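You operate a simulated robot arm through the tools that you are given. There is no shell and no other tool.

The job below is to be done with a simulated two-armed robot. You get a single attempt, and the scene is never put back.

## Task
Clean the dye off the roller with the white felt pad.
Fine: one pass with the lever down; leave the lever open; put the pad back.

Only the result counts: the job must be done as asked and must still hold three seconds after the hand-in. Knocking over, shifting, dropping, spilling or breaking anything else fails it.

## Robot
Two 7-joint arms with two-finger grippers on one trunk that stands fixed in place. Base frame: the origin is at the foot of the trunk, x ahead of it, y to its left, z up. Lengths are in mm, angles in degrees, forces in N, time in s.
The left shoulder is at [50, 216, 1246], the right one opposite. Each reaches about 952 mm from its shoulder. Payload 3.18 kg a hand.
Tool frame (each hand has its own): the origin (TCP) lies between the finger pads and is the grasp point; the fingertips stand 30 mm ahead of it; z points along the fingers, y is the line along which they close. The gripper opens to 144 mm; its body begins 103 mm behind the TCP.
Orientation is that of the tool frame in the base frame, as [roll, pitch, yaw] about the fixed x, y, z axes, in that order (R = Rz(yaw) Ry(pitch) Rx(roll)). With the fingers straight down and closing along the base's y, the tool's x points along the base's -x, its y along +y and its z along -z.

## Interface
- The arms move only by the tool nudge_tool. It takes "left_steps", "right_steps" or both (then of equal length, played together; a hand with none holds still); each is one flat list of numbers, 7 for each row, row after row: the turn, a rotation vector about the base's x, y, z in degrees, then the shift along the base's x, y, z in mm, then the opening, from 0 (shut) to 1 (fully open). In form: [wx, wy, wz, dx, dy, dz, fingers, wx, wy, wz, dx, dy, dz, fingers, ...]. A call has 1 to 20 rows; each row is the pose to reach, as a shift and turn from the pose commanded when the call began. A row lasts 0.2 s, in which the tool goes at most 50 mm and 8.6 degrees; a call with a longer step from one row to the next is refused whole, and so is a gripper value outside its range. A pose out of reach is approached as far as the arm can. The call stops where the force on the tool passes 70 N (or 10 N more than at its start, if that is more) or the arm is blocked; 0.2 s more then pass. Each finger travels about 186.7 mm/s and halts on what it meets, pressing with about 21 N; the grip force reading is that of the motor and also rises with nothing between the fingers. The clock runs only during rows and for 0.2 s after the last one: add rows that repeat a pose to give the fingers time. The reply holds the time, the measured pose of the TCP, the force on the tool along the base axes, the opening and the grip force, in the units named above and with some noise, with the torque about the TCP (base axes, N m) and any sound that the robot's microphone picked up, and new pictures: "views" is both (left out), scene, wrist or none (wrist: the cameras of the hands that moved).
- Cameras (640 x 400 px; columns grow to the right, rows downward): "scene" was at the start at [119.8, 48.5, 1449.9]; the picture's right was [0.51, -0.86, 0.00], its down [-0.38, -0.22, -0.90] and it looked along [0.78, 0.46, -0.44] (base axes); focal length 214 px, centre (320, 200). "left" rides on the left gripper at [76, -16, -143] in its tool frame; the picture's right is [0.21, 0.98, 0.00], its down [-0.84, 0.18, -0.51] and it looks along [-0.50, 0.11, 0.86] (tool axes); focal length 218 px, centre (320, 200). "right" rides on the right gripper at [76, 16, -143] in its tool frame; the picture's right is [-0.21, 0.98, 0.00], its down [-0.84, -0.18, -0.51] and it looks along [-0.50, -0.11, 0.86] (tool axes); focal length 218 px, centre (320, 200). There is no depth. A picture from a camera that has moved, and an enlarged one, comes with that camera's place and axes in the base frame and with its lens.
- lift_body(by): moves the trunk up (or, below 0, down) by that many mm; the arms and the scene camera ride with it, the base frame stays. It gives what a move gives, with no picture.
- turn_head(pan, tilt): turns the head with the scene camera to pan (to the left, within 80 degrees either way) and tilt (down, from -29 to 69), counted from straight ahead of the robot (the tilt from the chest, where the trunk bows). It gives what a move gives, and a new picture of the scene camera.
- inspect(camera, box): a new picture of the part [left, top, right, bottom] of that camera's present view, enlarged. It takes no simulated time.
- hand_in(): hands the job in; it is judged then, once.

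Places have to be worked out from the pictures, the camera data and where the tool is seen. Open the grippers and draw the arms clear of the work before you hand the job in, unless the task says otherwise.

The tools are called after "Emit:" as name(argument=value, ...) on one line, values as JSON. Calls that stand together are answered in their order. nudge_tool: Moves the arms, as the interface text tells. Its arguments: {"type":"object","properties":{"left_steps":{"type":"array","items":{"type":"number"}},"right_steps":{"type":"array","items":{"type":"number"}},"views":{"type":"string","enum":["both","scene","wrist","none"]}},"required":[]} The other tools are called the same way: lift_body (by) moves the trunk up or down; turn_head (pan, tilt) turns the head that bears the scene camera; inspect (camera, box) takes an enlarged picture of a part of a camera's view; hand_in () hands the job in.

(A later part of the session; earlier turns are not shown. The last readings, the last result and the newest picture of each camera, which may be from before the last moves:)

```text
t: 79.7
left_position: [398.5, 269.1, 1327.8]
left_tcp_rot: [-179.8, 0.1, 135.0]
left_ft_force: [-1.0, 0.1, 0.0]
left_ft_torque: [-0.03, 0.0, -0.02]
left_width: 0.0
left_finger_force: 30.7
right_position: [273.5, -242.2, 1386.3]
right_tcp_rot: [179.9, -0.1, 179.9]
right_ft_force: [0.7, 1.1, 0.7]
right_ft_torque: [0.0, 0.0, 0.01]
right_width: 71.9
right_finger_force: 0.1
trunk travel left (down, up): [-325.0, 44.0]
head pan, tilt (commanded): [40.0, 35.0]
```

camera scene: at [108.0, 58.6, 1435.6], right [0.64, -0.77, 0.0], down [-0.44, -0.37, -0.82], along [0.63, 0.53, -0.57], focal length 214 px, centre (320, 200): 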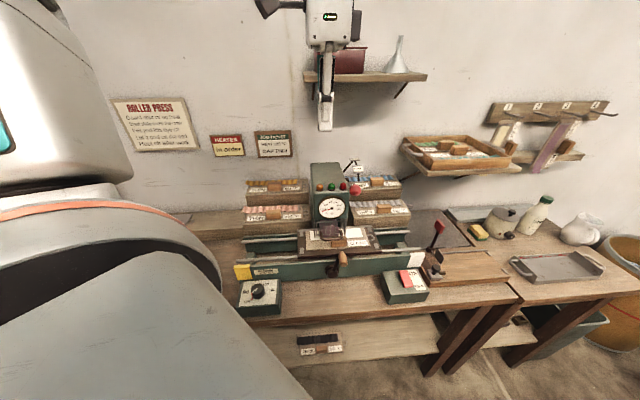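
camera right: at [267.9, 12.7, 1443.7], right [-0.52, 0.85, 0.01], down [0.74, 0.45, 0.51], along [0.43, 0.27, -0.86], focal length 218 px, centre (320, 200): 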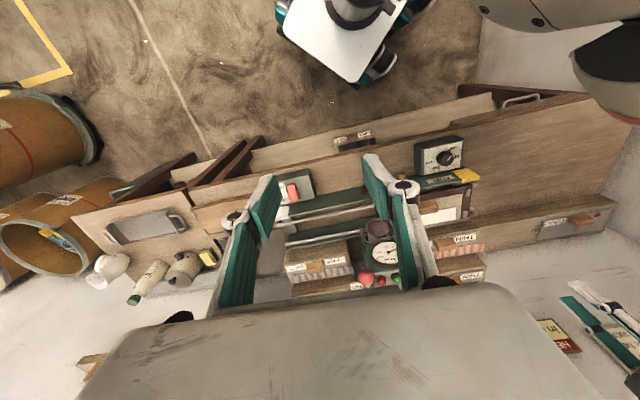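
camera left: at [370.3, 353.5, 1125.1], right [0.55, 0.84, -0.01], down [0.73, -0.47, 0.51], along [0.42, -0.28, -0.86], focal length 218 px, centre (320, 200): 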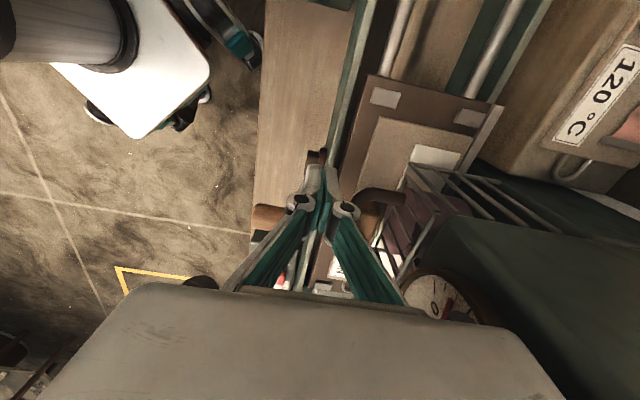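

The hand is at [399, 269, 1328] with nothing below but the crank. I'll lower the trunk 150 mm first and look.

Emit:
lift_body(by=-150)

Emit:
turn_head(pan=40, tilt=25)

```text
t: 81.5
left_position: [396.6, 269.8, 1180.7]
left_tcp_rot: [-179.9, 0.1, 135.2]
left_ft_force: [-0.4, 0.2, 0.4]
left_ft_torque: [0.0, -0.05, 0.02]
left_width: 0.1
left_finger_force: 30.8
right_position: [271.0, -241.0, 1236.1]
right_tcp_rot: [179.8, 0.0, 179.9]
right_ft_force: [-0.3, 0.2, -0.2]
right_ft_torque: [-0.02, -0.04, 0.0]
right_width: 71.9
right_finger_force: 0.1
trunk travel left (down, up): [-175.0, 194.0]
head pan, tilt (commanded): [40.0, 35.0]
```

```text
t: 82.2
left_position: [399.7, 270.2, 1179.1]
left_tcp_rot: [-179.8, -0.1, 135.1]
left_ft_force: [-0.2, -0.4, 0.1]
left_ft_torque: [0.01, 0.0, 0.01]
left_width: 0.0
left_finger_force: 30.7
right_position: [273.3, -241.0, 1235.0]
right_tcp_rot: [179.9, 0.0, 179.9]
right_ft_force: [0.4, -0.2, 0.6]
right_ft_torque: [-0.03, -0.01, 0.03]
right_width: 72.0
right_finger_force: 0.1
trunk travel left (down, up): [-175.0, 194.0]
head pan, tilt (commanded): [40.0, 25.0]
camera scene: at [189.0, 61.1, 1295.4], right [0.64, -0.77, 0.0], down [-0.32, -0.27, -0.91], along [0.69, 0.58, -0.42], focal length 214 px, centre (320, 200)
```

scene: 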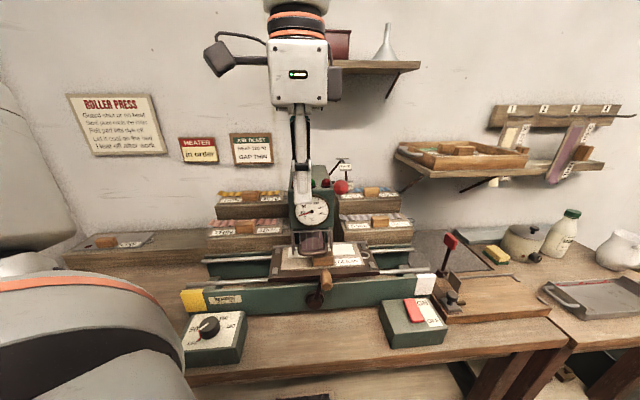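

The trunk moves the shoulders forward as it sinks, which does not help, so I'll raise it back. Instead I'll lean the hand 22° along the bench, which moves the wrist outward while the fingers push the knob to the right and down.

Emit:
lift_body(by=150)

Emit:
turn_head(pan=40, tilt=35)

```text
t: 83.9
left_position: [399.8, 269.5, 1328.2]
left_tcp_rot: [-179.9, 0.0, 135.1]
left_ft_force: [0.7, -0.1, 0.3]
left_ft_torque: [-0.01, 0.06, -0.01]
left_width: 0.0
left_finger_force: 30.8
right_position: [272.4, -240.8, 1385.1]
right_tcp_rot: [179.9, -0.4, 179.9]
right_ft_force: [-0.2, 0.1, 0.4]
right_ft_torque: [0.02, 0.03, -0.04]
right_width: 71.7
right_finger_force: 0.1
trunk travel left (down, up): [-325.0, 44.0]
head pan, tilt (commanded): [40.0, 25.0]
```

```text
t: 84.7
left_position: [398.4, 269.0, 1329.7]
left_tcp_rot: [-179.9, 0.0, 135.1]
left_ft_force: [0.2, -0.4, -0.7]
left_ft_torque: [0.02, -0.05, 0.02]
left_width: 0.0
left_finger_force: 30.6
right_position: [271.8, -239.9, 1384.9]
right_tcp_rot: [179.9, -0.1, 179.9]
right_ft_force: [1.1, -0.2, 1.6]
right_ft_torque: [-0.01, 0.02, -0.02]
right_width: 71.8
right_finger_force: 0.1
trunk travel left (down, up): [-325.0, 44.0]
head pan, tilt (commanded): [40.0, 35.0]
camera scene: at [107.9, 58.5, 1435.7], right [0.64, -0.77, 0.0], down [-0.44, -0.37, -0.82], along [0.63, 0.53, -0.57], focal length 214 px, centre (320, 200)
```

scene: 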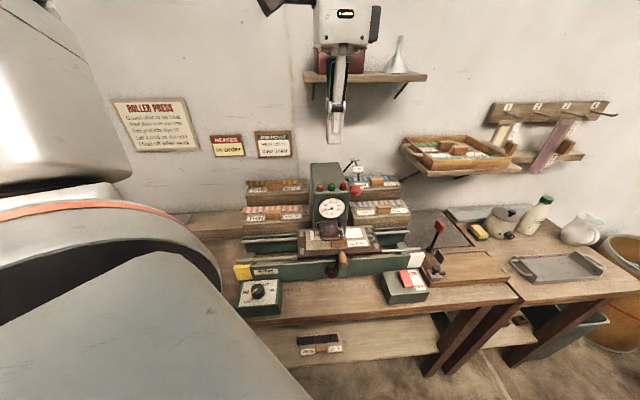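

Trunk and head are back. I'll now lean the hand 22° and come down to z ≈ 1090 beside the knob's path, checking that it tracks.

Emit:
nudge_tool(left_steps=[2.6, 2.6, 0, 1, 2, -40, 0.0, 5.2, 5.2, 0, 2, 4, -80, 0.0, 7.8, 7.8, 0, 3, 7, -120, 0.0, 10.4, 10.4, 0, 4, 10, -160, 0.0, 13, 13, 0, 4.6, 12, -200, 0.0, 15.6, 15.6, 0, 4.6, 14, -240, 0.0, 15.6, 15.6, 0, 4.6, 14, -240, 0.0], views="wrist")

Emit:
inspect(camera="scene", box=[280, 130, 420, 290])

```text
t: 86.3
left_position: [403.0, 281.5, 1086.9]
left_tcp_rot: [-180.0, -22.0, 135.2]
left_ft_force: [0.2, 0.5, -0.4]
left_ft_torque: [0.0, -0.06, -0.03]
left_width: 0.3
left_finger_force: 31.1
right_position: [271.2, -240.9, 1385.1]
right_tcp_rot: [179.9, -0.1, 180.0]
right_ft_force: [0.5, 0.4, -0.9]
right_ft_torque: [-0.02, -0.02, -0.01]
right_width: 72.1
right_finger_force: 0.1
trunk travel left (down, up): [-325.0, 44.0]
head pan, tilt (commanded): [40.0, 35.0]
camera left: at [378.5, 282.7, 1248.7], right [0.55, 0.83, 0.08], down [0.82, -0.56, 0.15], along [0.17, -0.02, -0.98], focal length 218 px, centre (320, 200)
```

left: 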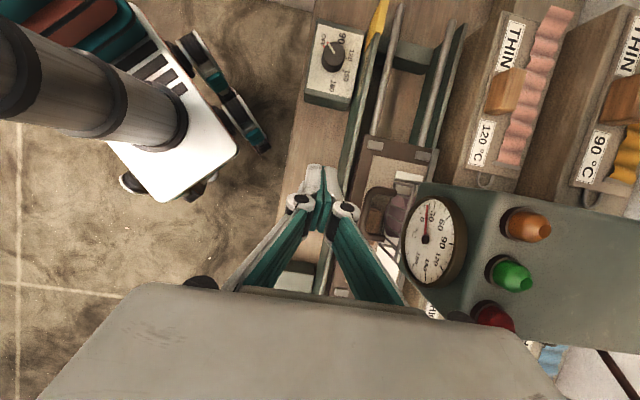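

```text
2.50 times, centred on (350, 210) of scene
camera zoom: at [107.0, 58.1, 1435.8], right [0.64, -0.77, 0.0], down [-0.44, -0.37, -0.82], along [0.63, 0.53, -0.57], focal length 536 px, centre (245, 175)
```

zoom: 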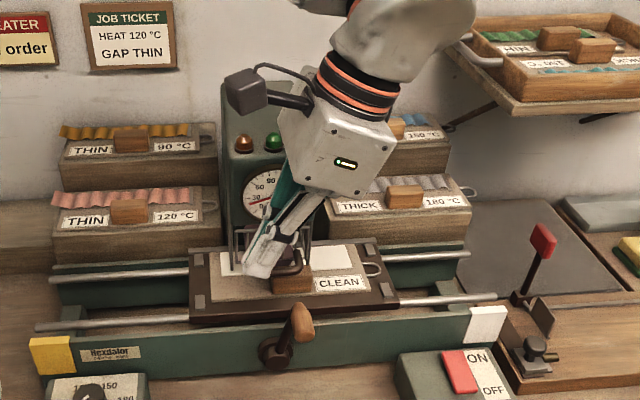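

The leaning pose tracks without trouble. I'll lower to z ≈ 992, left of the knob.

Emit:
nudge_tool(left_steps=[0, 0, 0, 0, 0, -30, 0.0, 0, 0, 0, 0, 0, -60, 0.0, 0, 0, 0, 0, 0, -85, 0.0, 0, 0, 0, 0, 0, -95, 0.0, 0, 0, 0, 0, 0, -95, 0.0], views="wrist")

Emit:
inspect(camera="scene", box=[290, 180, 400, 290])

Emit:
inspect(camera="left", box=[240, 120, 400, 240])

```text
t: 87.5
left_position: [402.6, 282.5, 992.0]
left_tcp_rot: [-179.9, -22.0, 135.1]
left_ft_force: [0.6, -0.4, 0.1]
left_ft_torque: [0.02, -0.02, -0.02]
left_width: 0.0
left_finger_force: 31.0
right_position: [271.1, -239.7, 1385.7]
right_tcp_rot: [179.9, 0.0, 179.9]
right_ft_force: [0.4, 0.1, -0.7]
right_ft_torque: [-0.02, -0.01, 0.03]
right_width: 71.9
right_finger_force: 0.1
trunk travel left (down, up): [-325.0, 44.0]
head pan, tilt (commanded): [40.0, 35.0]
camera left: at [378.6, 284.6, 1153.0], right [0.55, 0.83, 0.08], down [0.82, -0.56, 0.15], along [0.17, -0.02, -0.98], focal length 218 px, centre (320, 200)
```

left: 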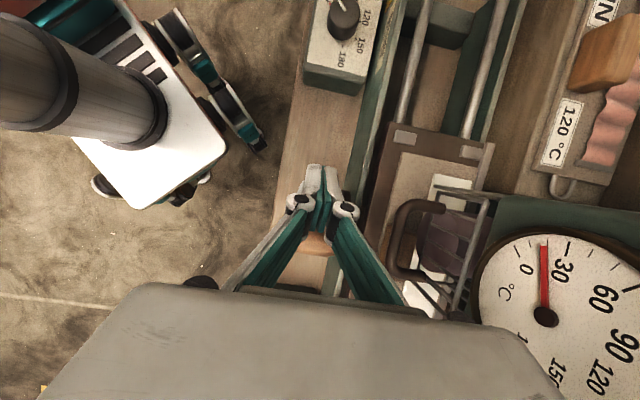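

```text
3.64 times, centred on (345, 235) of scene
camera zoom: at [108.1, 58.6, 1435.7], right [0.64, -0.77, 0.0], down [-0.44, -0.37, -0.82], along [0.63, 0.53, -0.57], focal length 780 px, centre (229, 73)
```

zoom: 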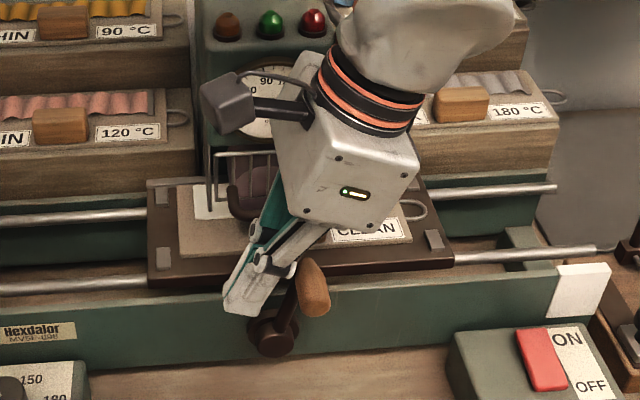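

```text
3.33 times, centred on (320, 180) of left
camera zoom: at [378.6, 284.6, 1153.0], right [0.55, 0.83, 0.08], down [0.82, -0.56, 0.15], along [0.17, -0.02, -0.98], focal length 728 px, centre (320, 267)
```

zoom: 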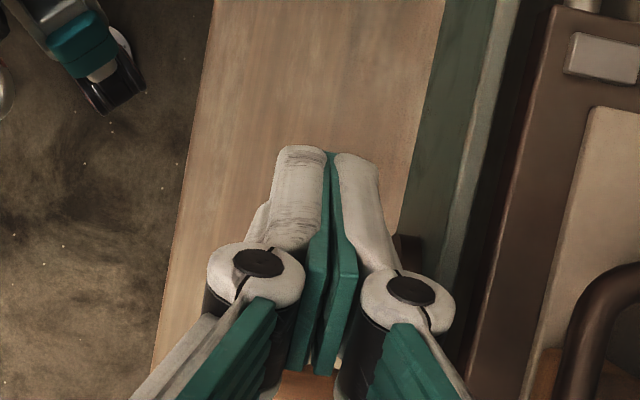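

The fingers stand just left of the knob, lined up with it. I'll push along the knob's arc, first to about 118°, and check the bed and force.

Emit:
nudge_tool(left_steps=[0, 0, 0, 7.1, -7.1, -2, 0.0, 0, 0, 0, 14.1, -14.1, -4, 0.0, 0, 0, 0, 19.1, -19.1, -6, 0.0, 0, 0, 0, 23.6, -23.6, -7.8, 0.0, 0, 0, 0, 29.1, -29.1, -10.6, 0.0, 0, 0, 0, 35.5, -35.5, -14.8, 0.0], views="wrist")

Emit:
inspect(camera="scene", box=[290, 180, 420, 290])

```text
t: 88.9
left_position: [431.5, 262.1, 987.0]
left_tcp_rot: [-179.9, -21.9, 135.1]
left_ft_force: [-1.3, -0.3, 0.3]
left_ft_torque: [-0.02, 0.04, -0.02]
left_width: 0.2
left_finger_force: 30.8
left hand out of reach, approached as far as the arm can: row 5, 6
right_position: [273.7, -240.6, 1384.5]
right_tcp_rot: [179.9, -0.1, 179.9]
right_ft_force: [0.6, -0.1, 0.3]
right_ft_torque: [0.03, -0.01, -0.01]
right_width: 71.9
right_finger_force: 0.1
trunk travel left (down, up): [-325.0, 44.0]
head pan, tilt (commanded): [40.0, 35.0]
camera left: at [406.3, 264.2, 1147.7], right [0.55, 0.83, 0.08], down [0.82, -0.56, 0.16], along [0.17, -0.02, -0.98], focal length 218 px, centre (320, 200)
```

left: 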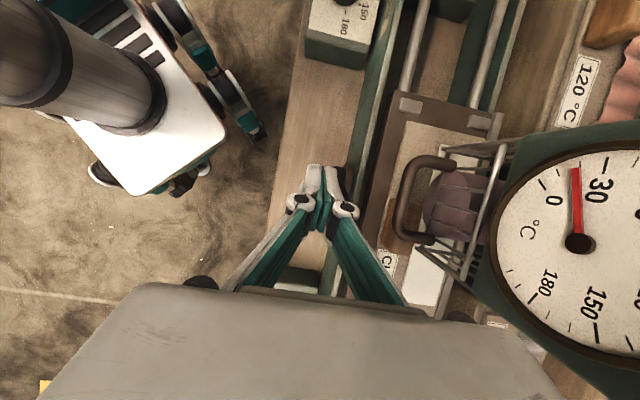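

```text
3.64 times, centred on (355, 235) of scene
camera zoom: at [108.1, 58.6, 1435.6], right [0.64, -0.77, 0.0], down [-0.44, -0.37, -0.82], along [0.63, 0.53, -0.57], focal length 780 px, centre (193, 73)
```

zoom: 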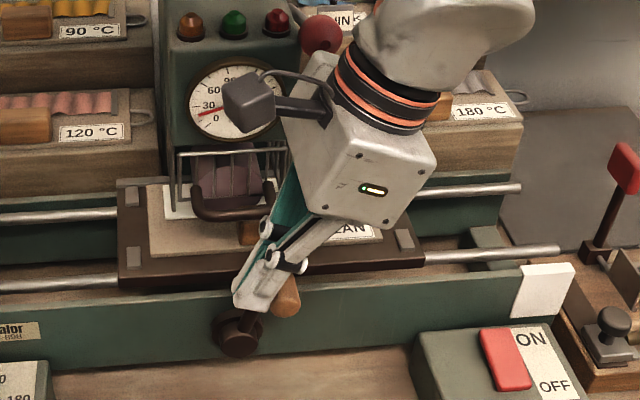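

The arm reaches a limit again at this point. I'll back away from the knob, and instead continue pushing the bed's left edge with the hand leaning the other way, so that its body stays clear of the machine head.

Emit:
nudge_tool(left_steps=[0, 0, 0, -10, 10, 10, 0.0, 0, 0, 0, -20, 20, 40, 0.0, 0, 0, 0, -25, 25, 80, 0.0, -5, -5, 0, -30, 30, 120, 0.0, -10, -10, 0, -35, 50, 150, 0.0, -15.6, -15.6, 0, -40, 80, 165, 0.0, -15.6, -15.6, 0, -40, 80, 165, 0.0], views="both")

Emit:
inspect(camera="scene", box=[280, 190, 420, 290])

```text
t: 90.5
left_position: [389.9, 340.3, 1150.6]
left_tcp_rot: [-179.8, 0.0, 135.1]
left_ft_force: [0.6, -0.9, 0.6]
left_ft_torque: [0.03, 0.05, -0.01]
left_width: 0.0
left_finger_force: 30.2
right_position: [273.9, -241.2, 1383.5]
right_tcp_rot: [179.8, -0.2, 179.9]
right_ft_force: [0.4, 0.5, -0.6]
right_ft_torque: [0.05, 0.01, 0.02]
right_width: 72.0
right_finger_force: 0.1
trunk travel left (down, up): [-325.0, 44.0]
head pan, tilt (commanded): [40.0, 35.0]
camera scene: at [109.6, 57.0, 1435.5], right [0.64, -0.77, 0.0], down [-0.44, -0.37, -0.82], along [0.63, 0.53, -0.57], focal length 214 px, centre (320, 200)
camera left: at [324.0, 383.5, 1292.2], right [0.54, 0.84, 0.0], down [0.72, -0.47, 0.51], along [0.42, -0.28, -0.86], focal length 218 px, centre (320, 200)
```

scene: 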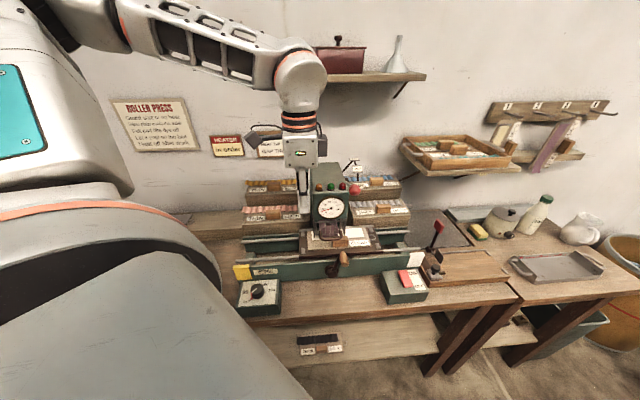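
left: 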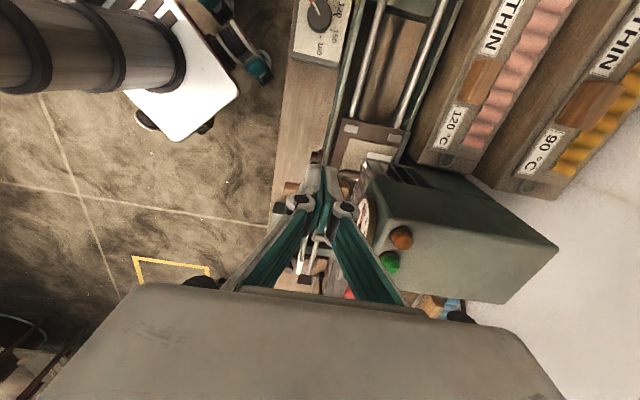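

```text
4.00 times, centred on (350, 240) of scene
camera zoom: at [109.6, 57.0, 1435.5], right [0.64, -0.77, 0.0], down [-0.44, -0.37, -0.82], along [0.63, 0.53, -0.57], focal length 858 px, centre (200, 40)
```

zoom: 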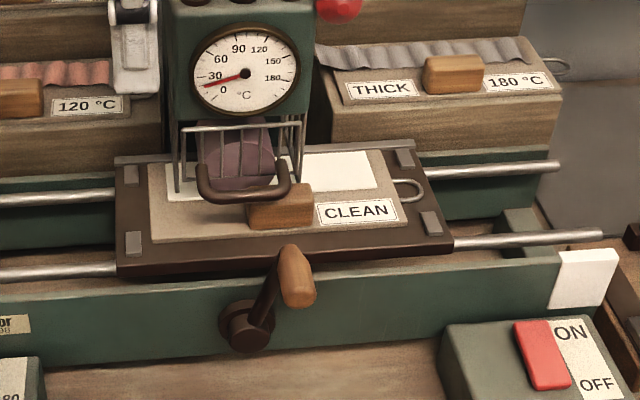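

The hand is upright again and the bed's left edge is at about u = 12 in bench coordinates. I'll lean the hand 32° the other way and come down behind the bed's edge.

Emit:
nudge_tool(left_steps=[-5.6, -5.6, 0, -3, 28, 0, 0.0, -11.3, -11.3, 0, -3, 56, 0, 0.0, -17, -17, 0, 0, 80, -15, 0.0, -22.6, -22.6, 0, 3, 98, -45, 0.0, -22.6, -22.6, 0, 4.7, 98, -90, 0.0, -22.6, -22.6, 0, 4.7, 98, -135, 0.0, -22.6, -22.6, 0, 4.7, 98, -150, 0.0, -22.6, -22.6, 0, 4.7, 98, -150, 0.0], views="wrist")

Emit:
inspect(camera="left", box=[220, 100, 420, 240])

Emit:
inspect(camera="scene", box=[260, 180, 380, 280])

```text
t: 92.3
left_position: [395.9, 440.2, 1001.8]
left_tcp_rot: [-179.8, 32.0, 135.0]
left_ft_force: [0.4, -0.3, -0.1]
left_ft_torque: [0.02, 0.02, 0.01]
left_width: 0.0
left_finger_force: 30.5
right_position: [272.1, -239.7, 1385.3]
right_tcp_rot: [180.0, -0.1, 179.8]
right_ft_force: [-0.3, -0.7, -0.2]
right_ft_torque: [-0.04, -0.04, -0.06]
right_width: 72.2
right_finger_force: 0.1
trunk travel left (down, up): [-325.0, 44.0]
head pan, tilt (commanded): [40.0, 35.0]
camera left: at [283.9, 528.4, 1081.7], right [0.57, 0.82, -0.11], down [0.44, -0.19, 0.88], along [0.69, -0.55, -0.47], focal length 218 px, centre (320, 200)
```

left: 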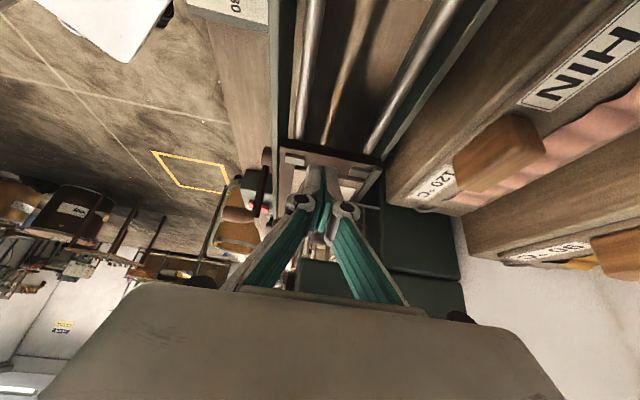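

```text
2.86 times, centred on (320, 170) of left
camera zoom: at [283.9, 528.4, 1081.7], right [0.57, 0.82, -0.11], down [0.44, -0.19, 0.88], along [0.69, -0.55, -0.47], focal length 624 px, centre (320, 286)
```

zoom: 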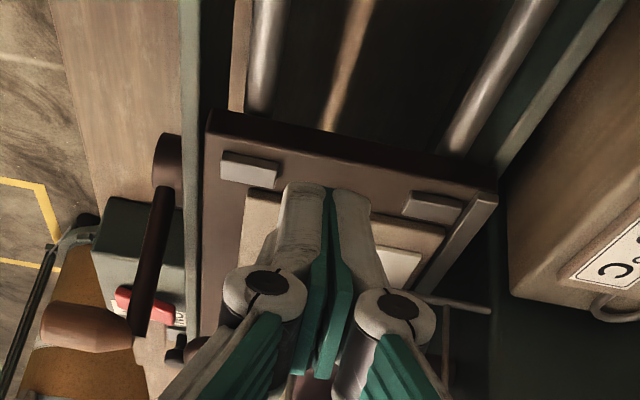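

```text
4.00 times, centred on (320, 230) of scene
camera zoom: at [107.7, 58.5, 1435.7], right [0.64, -0.77, 0.0], down [-0.44, -0.37, -0.82], along [0.63, 0.53, -0.57], focal length 858 px, centre (320, 80)
```

zoom: 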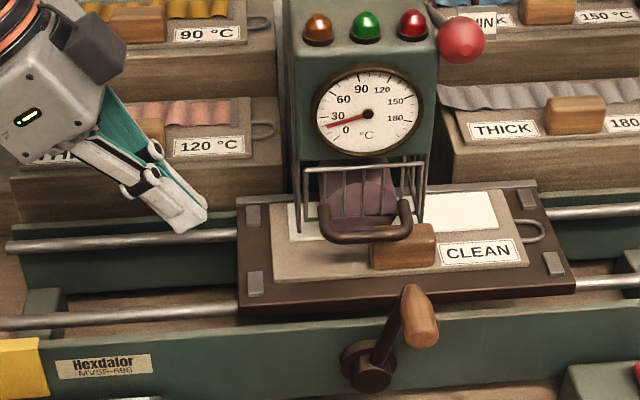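

The leaning hand is well placed: body clear of the head, tips behind the bed. I'll lower to z ≈ 939 between the rods, then push 35 mm.

Emit:
nudge_tool(left_steps=[0, 0, 0, 0, 0, -25, 0.0, 0, 0, 0, 0, 0, -48, 0.0, 0, 0, 0, 0, 0, -63, 0.0, 0, 0, 0, 5, -5, -63, 0.0, 0, 0, 0, 10, -10, -63, 0.0, 0, 0, 0, 15, -15, -63, 0.0, 0, 0, 0, 20, -20, -63, 0.0, 0, 0, 0, 25, -25, -63, 0.0], views="wrist")

Emit:
inspect(camera="scene", box=[270, 180, 410, 285])

Emit:
inspect(camera="left", box=[220, 100, 420, 240])

```text
t: 94.1
left_position: [420.8, 416.0, 938.3]
left_tcp_rot: [-179.9, 32.0, 135.0]
left_ft_force: [-1.0, 0.2, -0.5]
left_ft_torque: [0.02, 0.0, 0.02]
left_width: 0.0
left_finger_force: 31.3
right_position: [271.8, -241.0, 1387.0]
right_tcp_rot: [179.8, -0.1, 179.9]
right_ft_force: [0.9, -0.1, -0.5]
right_ft_torque: [0.02, 0.0, -0.03]
right_width: 72.0
right_finger_force: 0.0
trunk travel left (down, up): [-325.0, 44.0]
head pan, tilt (commanded): [40.0, 35.0]
camera left: at [308.8, 503.5, 1019.2], right [0.57, 0.82, -0.11], down [0.44, -0.19, 0.88], along [0.69, -0.55, -0.47], focal length 218 px, centre (320, 200)
```

left: 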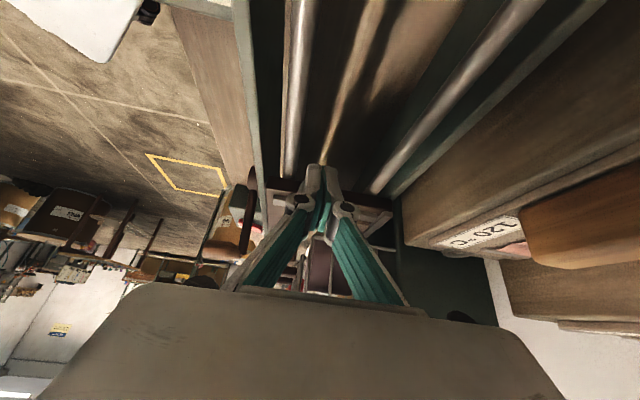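

```text
3.81 times, centred on (340, 232) of scene
camera zoom: at [108.0, 58.6, 1435.6], right [0.64, -0.77, 0.0], down [-0.44, -0.37, -0.82], along [0.63, 0.53, -0.57], focal length 817 px, centre (244, 76)
```

zoom: 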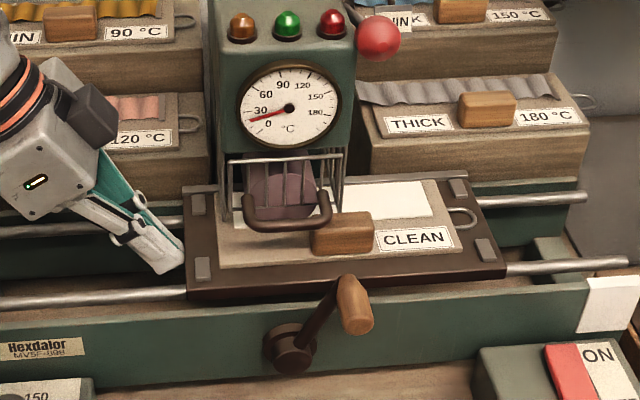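

```text
2.86 times, centred on (320, 170) of left
camera zoom: at [308.8, 503.5, 1019.2], right [0.57, 0.82, -0.11], down [0.44, -0.19, 0.88], along [0.69, -0.55, -0.47], focal length 624 px, centre (320, 286)
```

zoom: 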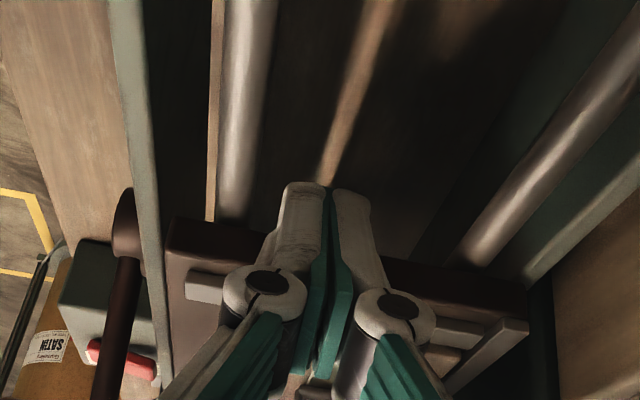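

The bed keeps moving easily (crank now about 115°). I'll push another 35 mm in small steps.

Emit:
nudge_tool(left_steps=[0, 0, 0, 4, -4, 0, 0.0, 0, 0, 0, 8, -8, 0, 0.0, 0, 0, 0, 12, -12, 0, 0.0, 0, 0, 0, 16, -16, 0, 0.0, 0, 0, 0, 20, -20, 0, 0.0, 0, 0, 0, 25, -25, 0, 0.0], views="wrist")

Emit:
inspect(camera="scene", box=[280, 180, 420, 285])

Emit:
inspect(camera="left", box=[220, 100, 420, 240])

```text
t: 95.5
left_position: [445.1, 391.3, 937.2]
left_tcp_rot: [-179.8, 31.9, 135.3]
left_ft_force: [-0.3, 0.2, -0.1]
left_ft_torque: [-0.03, -0.03, 0.02]
left_width: 0.0
left_finger_force: 31.0
right_position: [272.5, -239.5, 1385.2]
right_tcp_rot: [179.9, -0.1, 179.9]
right_ft_force: [-1.0, 0.1, 1.0]
right_ft_torque: [-0.03, -0.02, 0.01]
right_width: 71.8
right_finger_force: 0.0
trunk travel left (down, up): [-325.0, 44.0]
head pan, tilt (commanded): [40.0, 35.0]
camera left: at [333.2, 478.2, 1018.1], right [0.57, 0.82, -0.11], down [0.44, -0.19, 0.88], along [0.69, -0.55, -0.47], focal length 218 px, centre (320, 200)
```

left: 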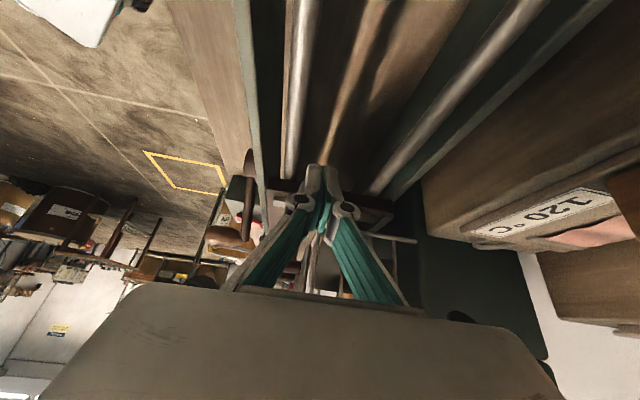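

```text
3.81 times, centred on (350, 232) of scene
camera zoom: at [108.2, 58.6, 1435.6], right [0.64, -0.77, 0.0], down [-0.44, -0.37, -0.82], along [0.63, 0.53, -0.57], focal length 817 px, centre (206, 76)
```

zoom: 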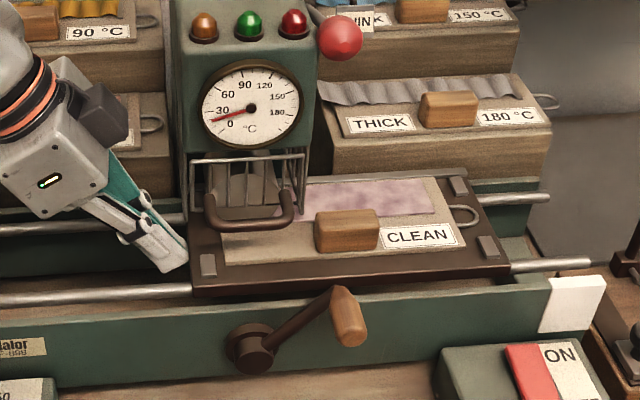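

```text
2.86 times, centred on (320, 170) of left
camera zoom: at [333.2, 478.2, 1018.1], right [0.57, 0.82, -0.11], down [0.44, -0.19, 0.88], along [0.69, -0.55, -0.47], focal length 624 px, centre (320, 286)
```

zoom: 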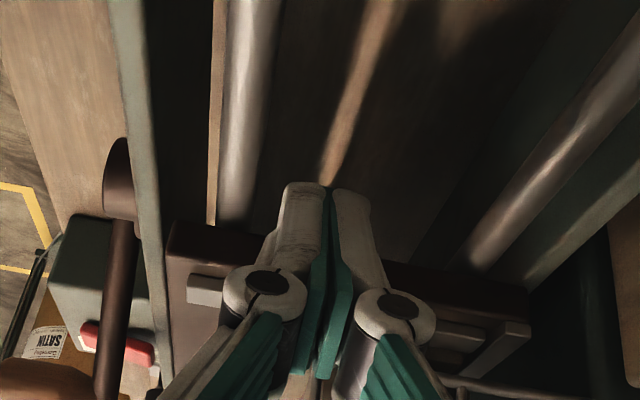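

The felt has turned mauve and the roller looks grey: the dye has come off. I'll enlarge the roller to confirm.

Emit:
inspect(camera="scene", box=[320, 205, 400, 255])

Emit:
inspect(camera="scene", box=[322, 210, 362, 240])

```text
8.00 times, centred on (360, 230) of scene
camera zoom: at [108.2, 58.6, 1435.6], right [0.64, -0.77, 0.0], down [-0.44, -0.37, -0.82], along [0.63, 0.53, -0.57], focal length 1716 px, centre (0, -40)
```

zoom: 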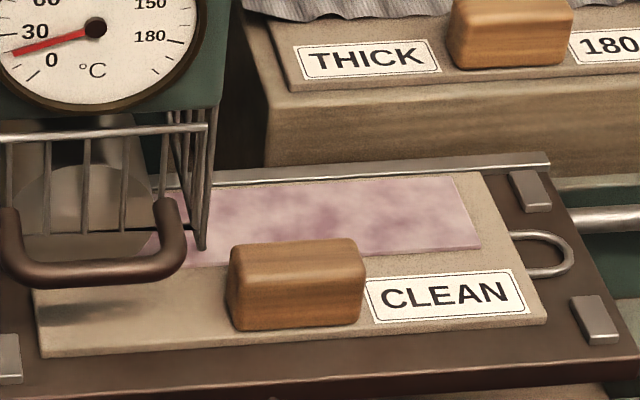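

```text
13.33 times, centred on (342, 225) of scene
camera zoom: at [108.2, 58.6, 1435.6], right [0.64, -0.77, 0.0], down [-0.44, -0.37, -0.82], along [0.63, 0.53, -0.57], focal length 2860 px, centre (27, -133)
```

zoom: 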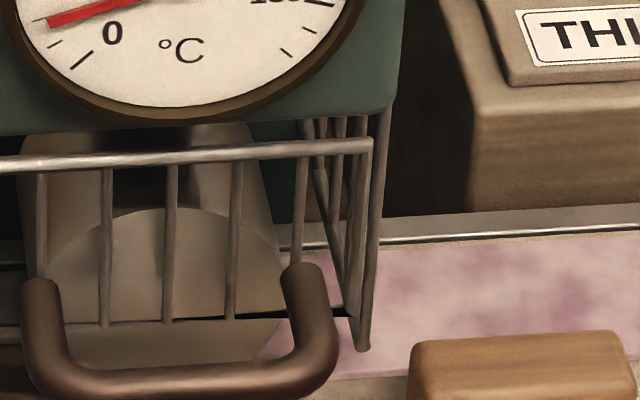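

The roller is clean metal again and the felt holds the dye, so the pass is done. Now I'll withdraw the left hand and set it upright, to go and open the lever.

Emit:
nudge_tool(left_steps=[0, 0, 0, -7.5, 7.5, 17, 0.0, 0, 0, 0, -18.7, 18.7, 42.4, 0.0, 0, 0, 0, -33.7, 33.7, 76, 0.0, 0, 0, 0, -48.8, 48.8, 110, 0.0, 5.66, 5.66, 0, -50, 48, 150, 0.0, 11.3, 11.3, 0, -52, 42, 195, 0.1, 17, 17, 0, -54, 35, 240, 0.3, 22.6, 22.6, 0, -56.6, 28.3, 285, 0.42, 22.6, 22.6, 0, -56.6, 28.3, 285, 0.42], views="scene")

```text
t: 97.5
left_position: [388.4, 416.7, 1222.8]
left_tcp_rot: [-179.9, -0.1, 135.1]
left_ft_force: [-0.3, 0.2, 0.1]
left_ft_torque: [0.02, 0.02, -0.01]
left_width: 60.8
left_finger_force: 0.1
right_position: [272.4, -238.9, 1385.5]
right_tcp_rot: [179.9, -0.1, 179.8]
right_ft_force: [-0.7, -0.8, 0.0]
right_ft_torque: [0.01, -0.03, 0.0]
right_width: 71.9
right_finger_force: 0.1
trunk travel left (down, up): [-325.0, 44.0]
head pan, tilt (commanded): [40.0, 35.0]
camera scene: at [108.0, 58.6, 1435.6], right [0.64, -0.77, 0.0], down [-0.44, -0.37, -0.82], along [0.63, 0.53, -0.57], focal length 214 px, centre (320, 200)
```

scene: 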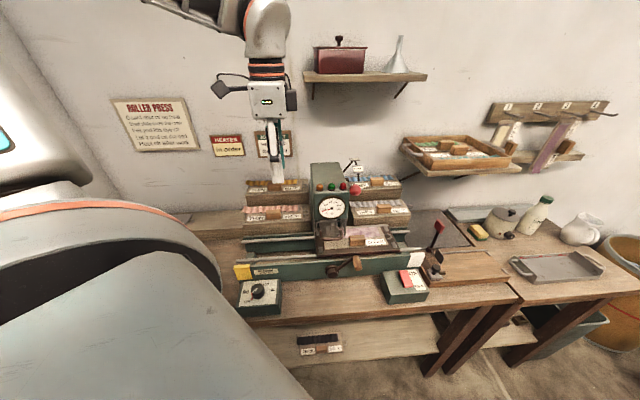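

The hand is upright at [388, 417, 1223]. I'll tilt it 35° again and bring it to a point 80 mm short of the lever ball, which is now near [537, 296, 1129].

Emit:
nudge_tool(left_steps=[5, -5, 0, 12, -18, 20, 0.42, 10, -10, 0, 25, -36, 35, 0.42, 15, -15, 0, 40, -56, 40, 0.42, 20, -20, 0, 55, -78, 40, 0.42, 24.7, -24.7, 0, 72, -102, 35, 0.42, 24.7, -24.7, 0, 90, -128, 20, 0.42, 24.7, -24.7, 0, 104, -147, 0, 0.42, 24.7, -24.7, 0, 112.3, -159.3, -18, 0.42, 24.7, -24.7, 0, 112.3, -159.3, -18, 0.42], views="wrist")

Emit:
inspect(camera="left", box=[220, 80, 420, 205])

```text
t: 99.5
left_position: [501.0, 260.5, 1205.1]
left_tcp_rot: [145.2, 0.1, 135.1]
left_ft_force: [-0.2, -0.5, 0.0]
left_ft_torque: [-0.02, 0.0, -0.01]
left_width: 60.3
left_finger_force: 0.0
right_position: [271.6, -239.6, 1385.1]
right_tcp_rot: [179.9, 0.0, 179.9]
right_ft_force: [0.1, 0.0, 0.1]
right_ft_torque: [0.01, 0.01, 0.02]
right_width: 72.0
right_finger_force: 0.0
trunk travel left (down, up): [-325.0, 44.0]
head pan, tilt (commanded): [40.0, 35.0]
camera left: at [379.2, 247.3, 1313.5], right [0.42, 0.72, 0.56], down [0.5, -0.69, 0.52], along [0.76, 0.06, -0.65], focal length 218 px, centre (320, 200)
```

left: 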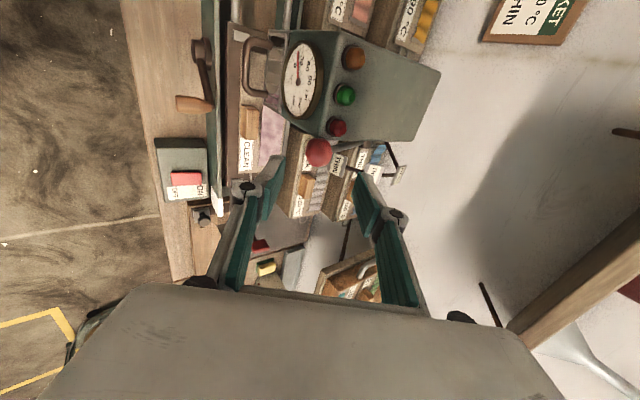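

```text
3.20 times, centred on (320, 142) of left
camera zoom: at [379.2, 247.3, 1313.5], right [0.42, 0.72, 0.56], down [0.5, -0.69, 0.52], along [0.76, 0.06, -0.65], focal length 698 px, centre (320, 384)
```

zoom: 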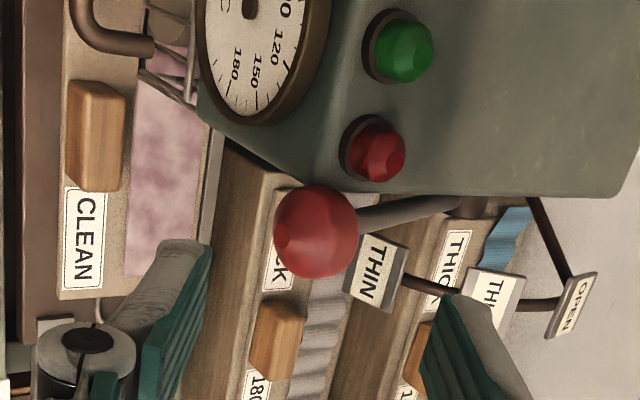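

The ball is straight ahead at about 100 mm. I'll advance 86 mm along the fingers, shifted 4 mm away from the head, so they straddle it.

Emit:
nudge_tool(left_steps=[0, 0, 0, 12, 6, -18, 0.42, 0, 0, 0, 21, 15, -36, 0.42, 0, 0, 0, 30, 24, -54, 0.42, 0, 0, 0, 37.7, 32.1, -70.5, 0.42, 0, 0, 0, 37.7, 32.1, -70.5, 0.36], views="wrist")

Emit:
inspect(camera="left", box=[220, 100, 420, 225])

```text
t: 100.7
left_position: [538.8, 292.4, 1136.1]
left_tcp_rot: [145.2, 0.1, 135.2]
left_ft_force: [0.2, 0.5, -0.3]
left_ft_torque: [0.01, -0.01, -0.02]
left_width: 51.7
left_finger_force: 0.2
right_position: [272.5, -239.8, 1384.5]
right_tcp_rot: [180.0, -0.1, 179.9]
right_ft_force: [0.0, -0.4, 0.3]
right_ft_torque: [-0.01, 0.02, 0.0]
right_width: 72.1
right_finger_force: 0.0
trunk travel left (down, up): [-325.0, 44.0]
head pan, tilt (commanded): [40.0, 35.0]
camera left: at [416.9, 279.7, 1242.8], right [0.42, 0.72, 0.56], down [0.5, -0.69, 0.52], along [0.76, 0.06, -0.65], focal length 218 px, centre (320, 200)
```

left: 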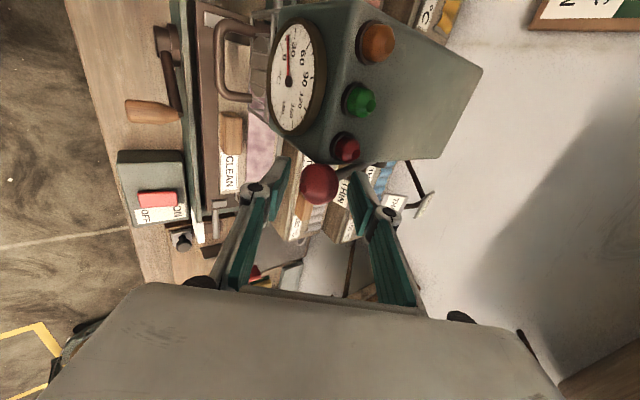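

```text
3.20 times, centred on (320, 162) of left
camera zoom: at [416.9, 279.7, 1242.8], right [0.42, 0.72, 0.56], down [0.5, -0.69, 0.52], along [0.76, 0.06, -0.65], focal length 698 px, centre (320, 320)
```

zoom: 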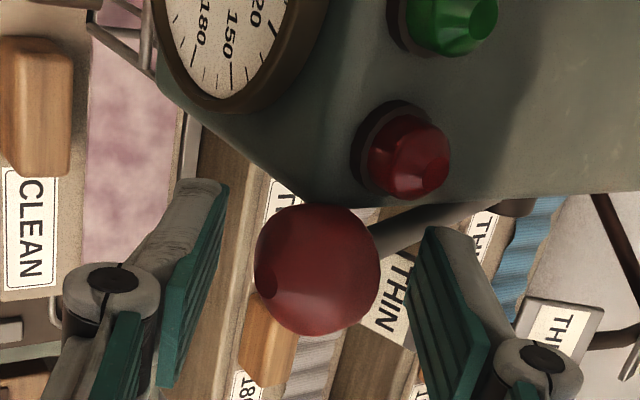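

The ball sits between the fingers again. I'll close them to a loose straddle and lift the lever back along its arc, first to about 25°.

Emit:
nudge_tool(left_steps=[0, 0, 0, 0.5, 0.5, 3, 0.3, 0, 0, 0, 2.1, 2.1, 10.9, 0.3, 0, 0, 0, 5, 5, 20.8, 0.3, 0, 0, 0, 10.9, 10.9, 35.8, 0.3, 0, 0, 0, 18.2, 18.2, 49.4, 0.3, 0, 0, 0, 26.7, 26.7, 61.5, 0.3, 0, 0, 0, 36.3, 36.3, 71.8, 0.3, 0, 0, 0, 47, 47, 80.1, 0.3], views="wrist")

Emit:
inspect(camera="left", box=[220, 100, 420, 225])

Emit:
inspect(camera="scene", box=[310, 110, 406, 200])

```text
t: 102.5
left_position: [587.8, 340.5, 1215.5]
left_tcp_rot: [145.2, 0.1, 135.2]
left_ft_force: [-1.2, -0.2, 0.0]
left_ft_torque: [0.0, 0.08, -0.01]
left_width: 43.5
left_finger_force: 0.1
right_position: [272.2, -240.5, 1383.5]
right_tcp_rot: [179.9, -0.2, 179.8]
right_ft_force: [0.6, 0.1, -0.4]
right_ft_torque: [0.03, 0.04, 0.03]
right_width: 72.2
right_finger_force: 0.1
trunk travel left (down, up): [-325.0, 44.0]
head pan, tilt (commanded): [40.0, 35.0]
camera left: at [464.9, 328.2, 1323.1], right [0.42, 0.72, 0.56], down [0.5, -0.69, 0.52], along [0.76, 0.06, -0.65], focal length 218 px, centre (320, 200)
```

left: 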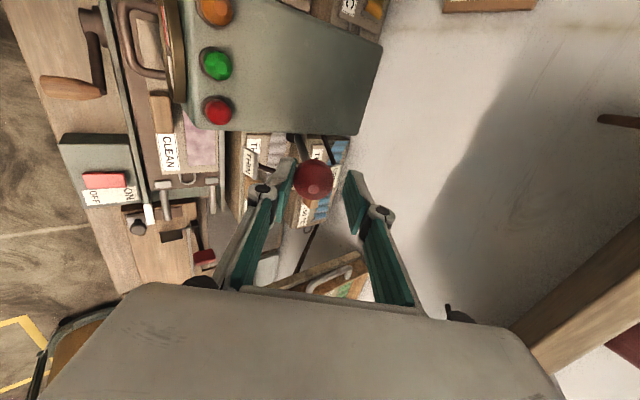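

```text
3.20 times, centred on (320, 162) of left
camera zoom: at [464.9, 328.2, 1323.1], right [0.42, 0.72, 0.56], down [0.5, -0.69, 0.52], along [0.76, 0.06, -0.65], focal length 698 px, centre (320, 320)
```

zoom: 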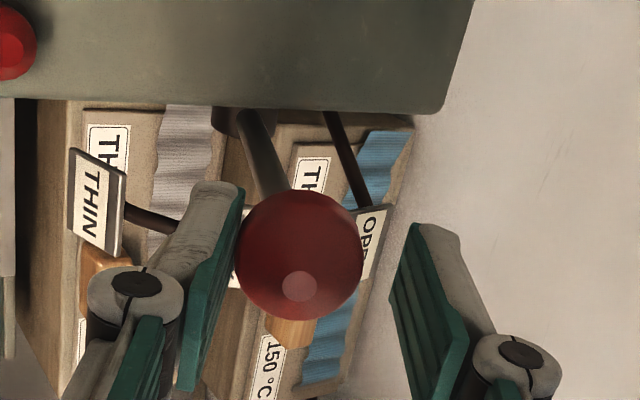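

```text
4.44 times, centred on (358, 155) of scene
camera zoom: at [108.1, 58.7, 1435.6], right [0.64, -0.77, 0.0], down [-0.44, -0.37, -0.82], along [0.63, 0.53, -0.57], focal length 953 px, centre (151, 400)
```

zoom: 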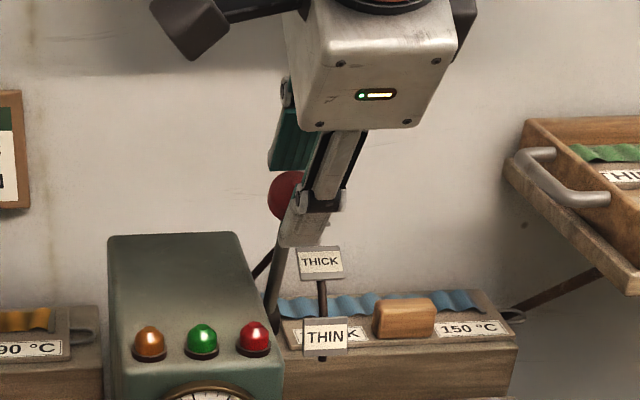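

The lever follows well, now between THICK and OPEN. I'll continue back to OPEN, slowing at the end.

Emit:
nudge_tool(left_steps=[0, 0, 0, 5.7, 5.7, 3.2, 0.3, 0, 0, 0, 11.3, 11.3, 6.1, 0.3, 0, 0, 0, 17.2, 17.2, 8.2, 0.3, 0, 0, 0, 23.1, 23.1, 10, 0.3, 0, 0, 0, 29.1, 29.1, 11, 0.3, 0, 0, 0, 35.1, 35.1, 11.5, 0.3, 0, 0, 0, 40, 40, 11.4, 0.3, 0, 0, 0, 44.2, 44.2, 11, 0.3], views="wrist")

Emit:
inspect(camera="left", box=[220, 100, 420, 225])

Emit:
inspect(camera="scene", box=[310, 110, 406, 200])

```text
t: 104.3
left_position: [631.7, 384.0, 1225.4]
left_tcp_rot: [145.3, 0.2, 135.1]
left_ft_force: [-0.5, 0.0, 0.0]
left_ft_torque: [-0.03, 0.0, 0.01]
left_width: 43.3
left_finger_force: 0.1
right_position: [272.5, -239.3, 1384.7]
right_tcp_rot: [-180.0, -0.2, 179.9]
right_ft_force: [-0.3, 0.0, -1.2]
right_ft_torque: [0.03, -0.01, 0.0]
right_width: 71.9
right_finger_force: 0.0
trunk travel left (down, up): [-325.0, 44.0]
head pan, tilt (commanded): [40.0, 35.0]
camera left: at [508.2, 370.9, 1333.5], right [0.42, 0.72, 0.56], down [0.5, -0.69, 0.52], along [0.76, 0.06, -0.65], focal length 218 px, centre (320, 200)
```

left: 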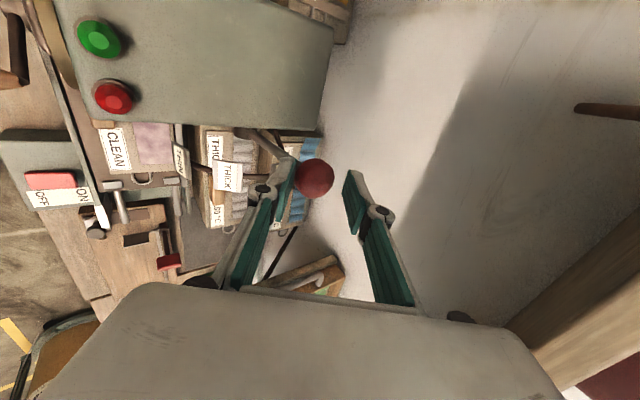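

```text
3.20 times, centred on (320, 162) of left
camera zoom: at [508.2, 370.9, 1333.5], right [0.42, 0.72, 0.56], down [0.5, -0.69, 0.52], along [0.76, 0.06, -0.65], focal length 698 px, centre (320, 320)
```

zoom: 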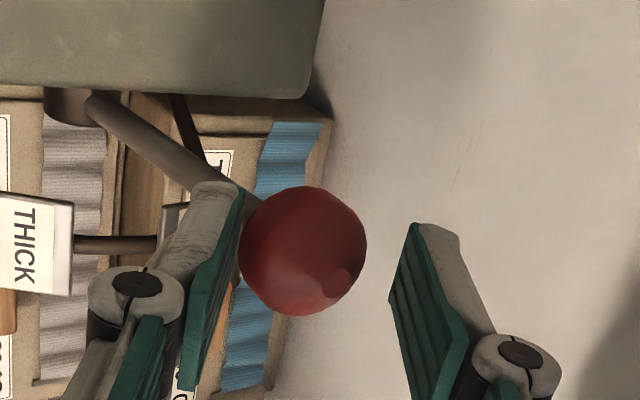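

```text
4.44 times, centred on (358, 155) of scene
camera zoom: at [108.2, 58.6, 1435.6], right [0.64, -0.77, 0.0], down [-0.44, -0.37, -0.82], along [0.63, 0.53, -0.57], focal length 953 px, centre (151, 400)
```

zoom: 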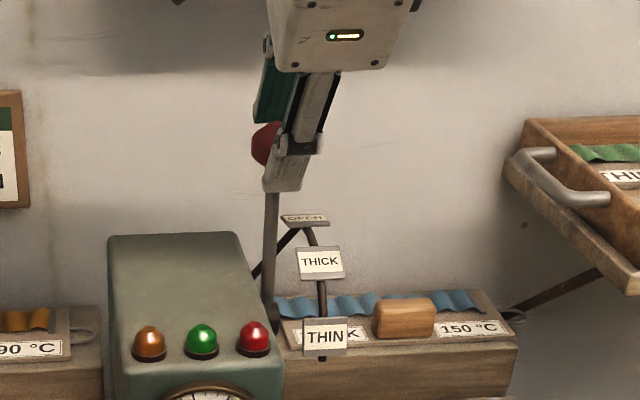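

The ball is about 6 mm short of its starting place. I'll push those last millimetres gently and watch for the stop.

Emit:
nudge_tool(left_steps=[0, 0, 0, 2.5, 2.5, -0.3, 0.3, 0, 0, 0, 4.5, 4.5, -0.8, 0.3, 0, 0, 0, 6, 6, -1.2, 0.3, 0, 0, 0, 6, 6, -1.2, 0.3], views="wrist")

Emit:
inspect(camera="left", box=[220, 100, 420, 225])

Emit:
inspect(camera="scene", box=[310, 110, 406, 200])

```text
t: 105.3
left_position: [636.0, 388.2, 1225.8]
left_tcp_rot: [145.2, 0.1, 135.0]
left_ft_force: [-2.9, -2.2, 0.7]
left_ft_torque: [-0.06, 0.14, 0.04]
left_width: 44.2
left_finger_force: 0.8
right_position: [271.4, -240.8, 1384.8]
right_tcp_rot: [180.0, -0.1, 179.9]
right_ft_force: [-0.2, 0.0, 0.3]
right_ft_torque: [0.02, 0.0, -0.03]
right_width: 72.0
right_finger_force: 0.1
trunk travel left (down, up): [-325.0, 44.0]
head pan, tilt (commanded): [40.0, 35.0]
camera left: at [513.5, 375.8, 1332.9], right [0.42, 0.72, 0.56], down [0.5, -0.69, 0.52], along [0.76, 0.06, -0.65], focal length 218 px, centre (320, 200)
```

left: 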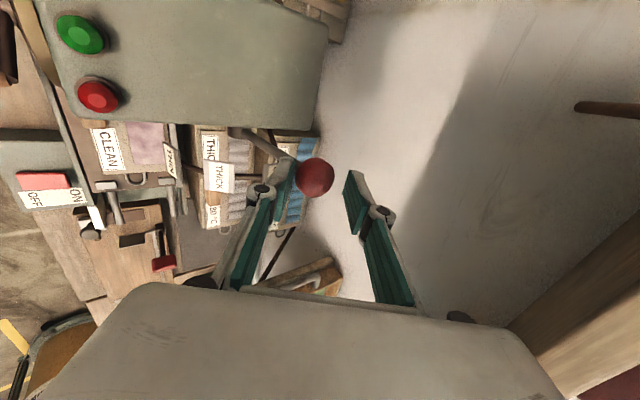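

```text
3.20 times, centred on (320, 162) of left
camera zoom: at [513.5, 375.8, 1332.9], right [0.42, 0.72, 0.56], down [0.5, -0.69, 0.52], along [0.76, 0.06, -0.65], focal length 698 px, centre (320, 320)
```

zoom: 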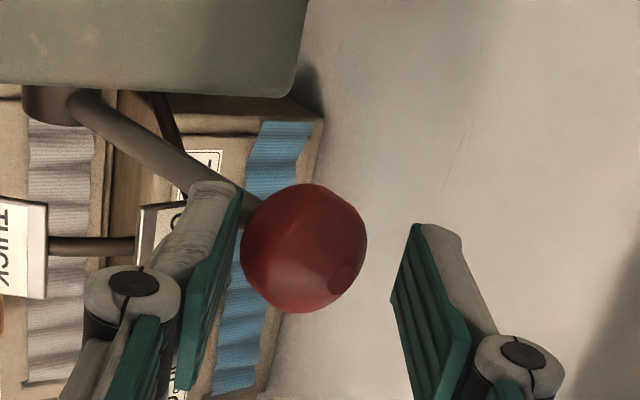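

```text
4.44 times, centred on (358, 155) of scene
camera zoom: at [107.4, 58.1, 1435.7], right [0.64, -0.77, 0.0], down [-0.44, -0.37, -0.82], along [0.63, 0.53, -0.57], focal length 953 px, centre (151, 400)
```

zoom: 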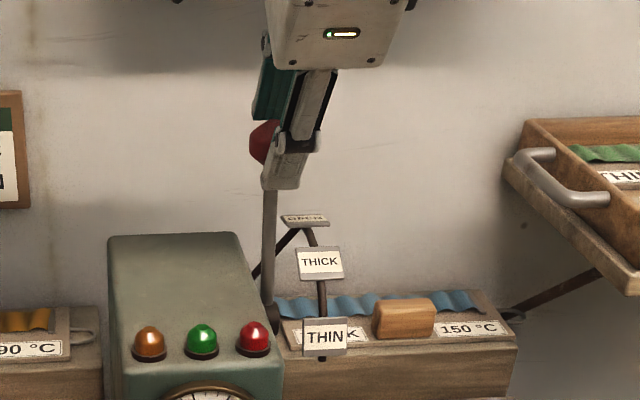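

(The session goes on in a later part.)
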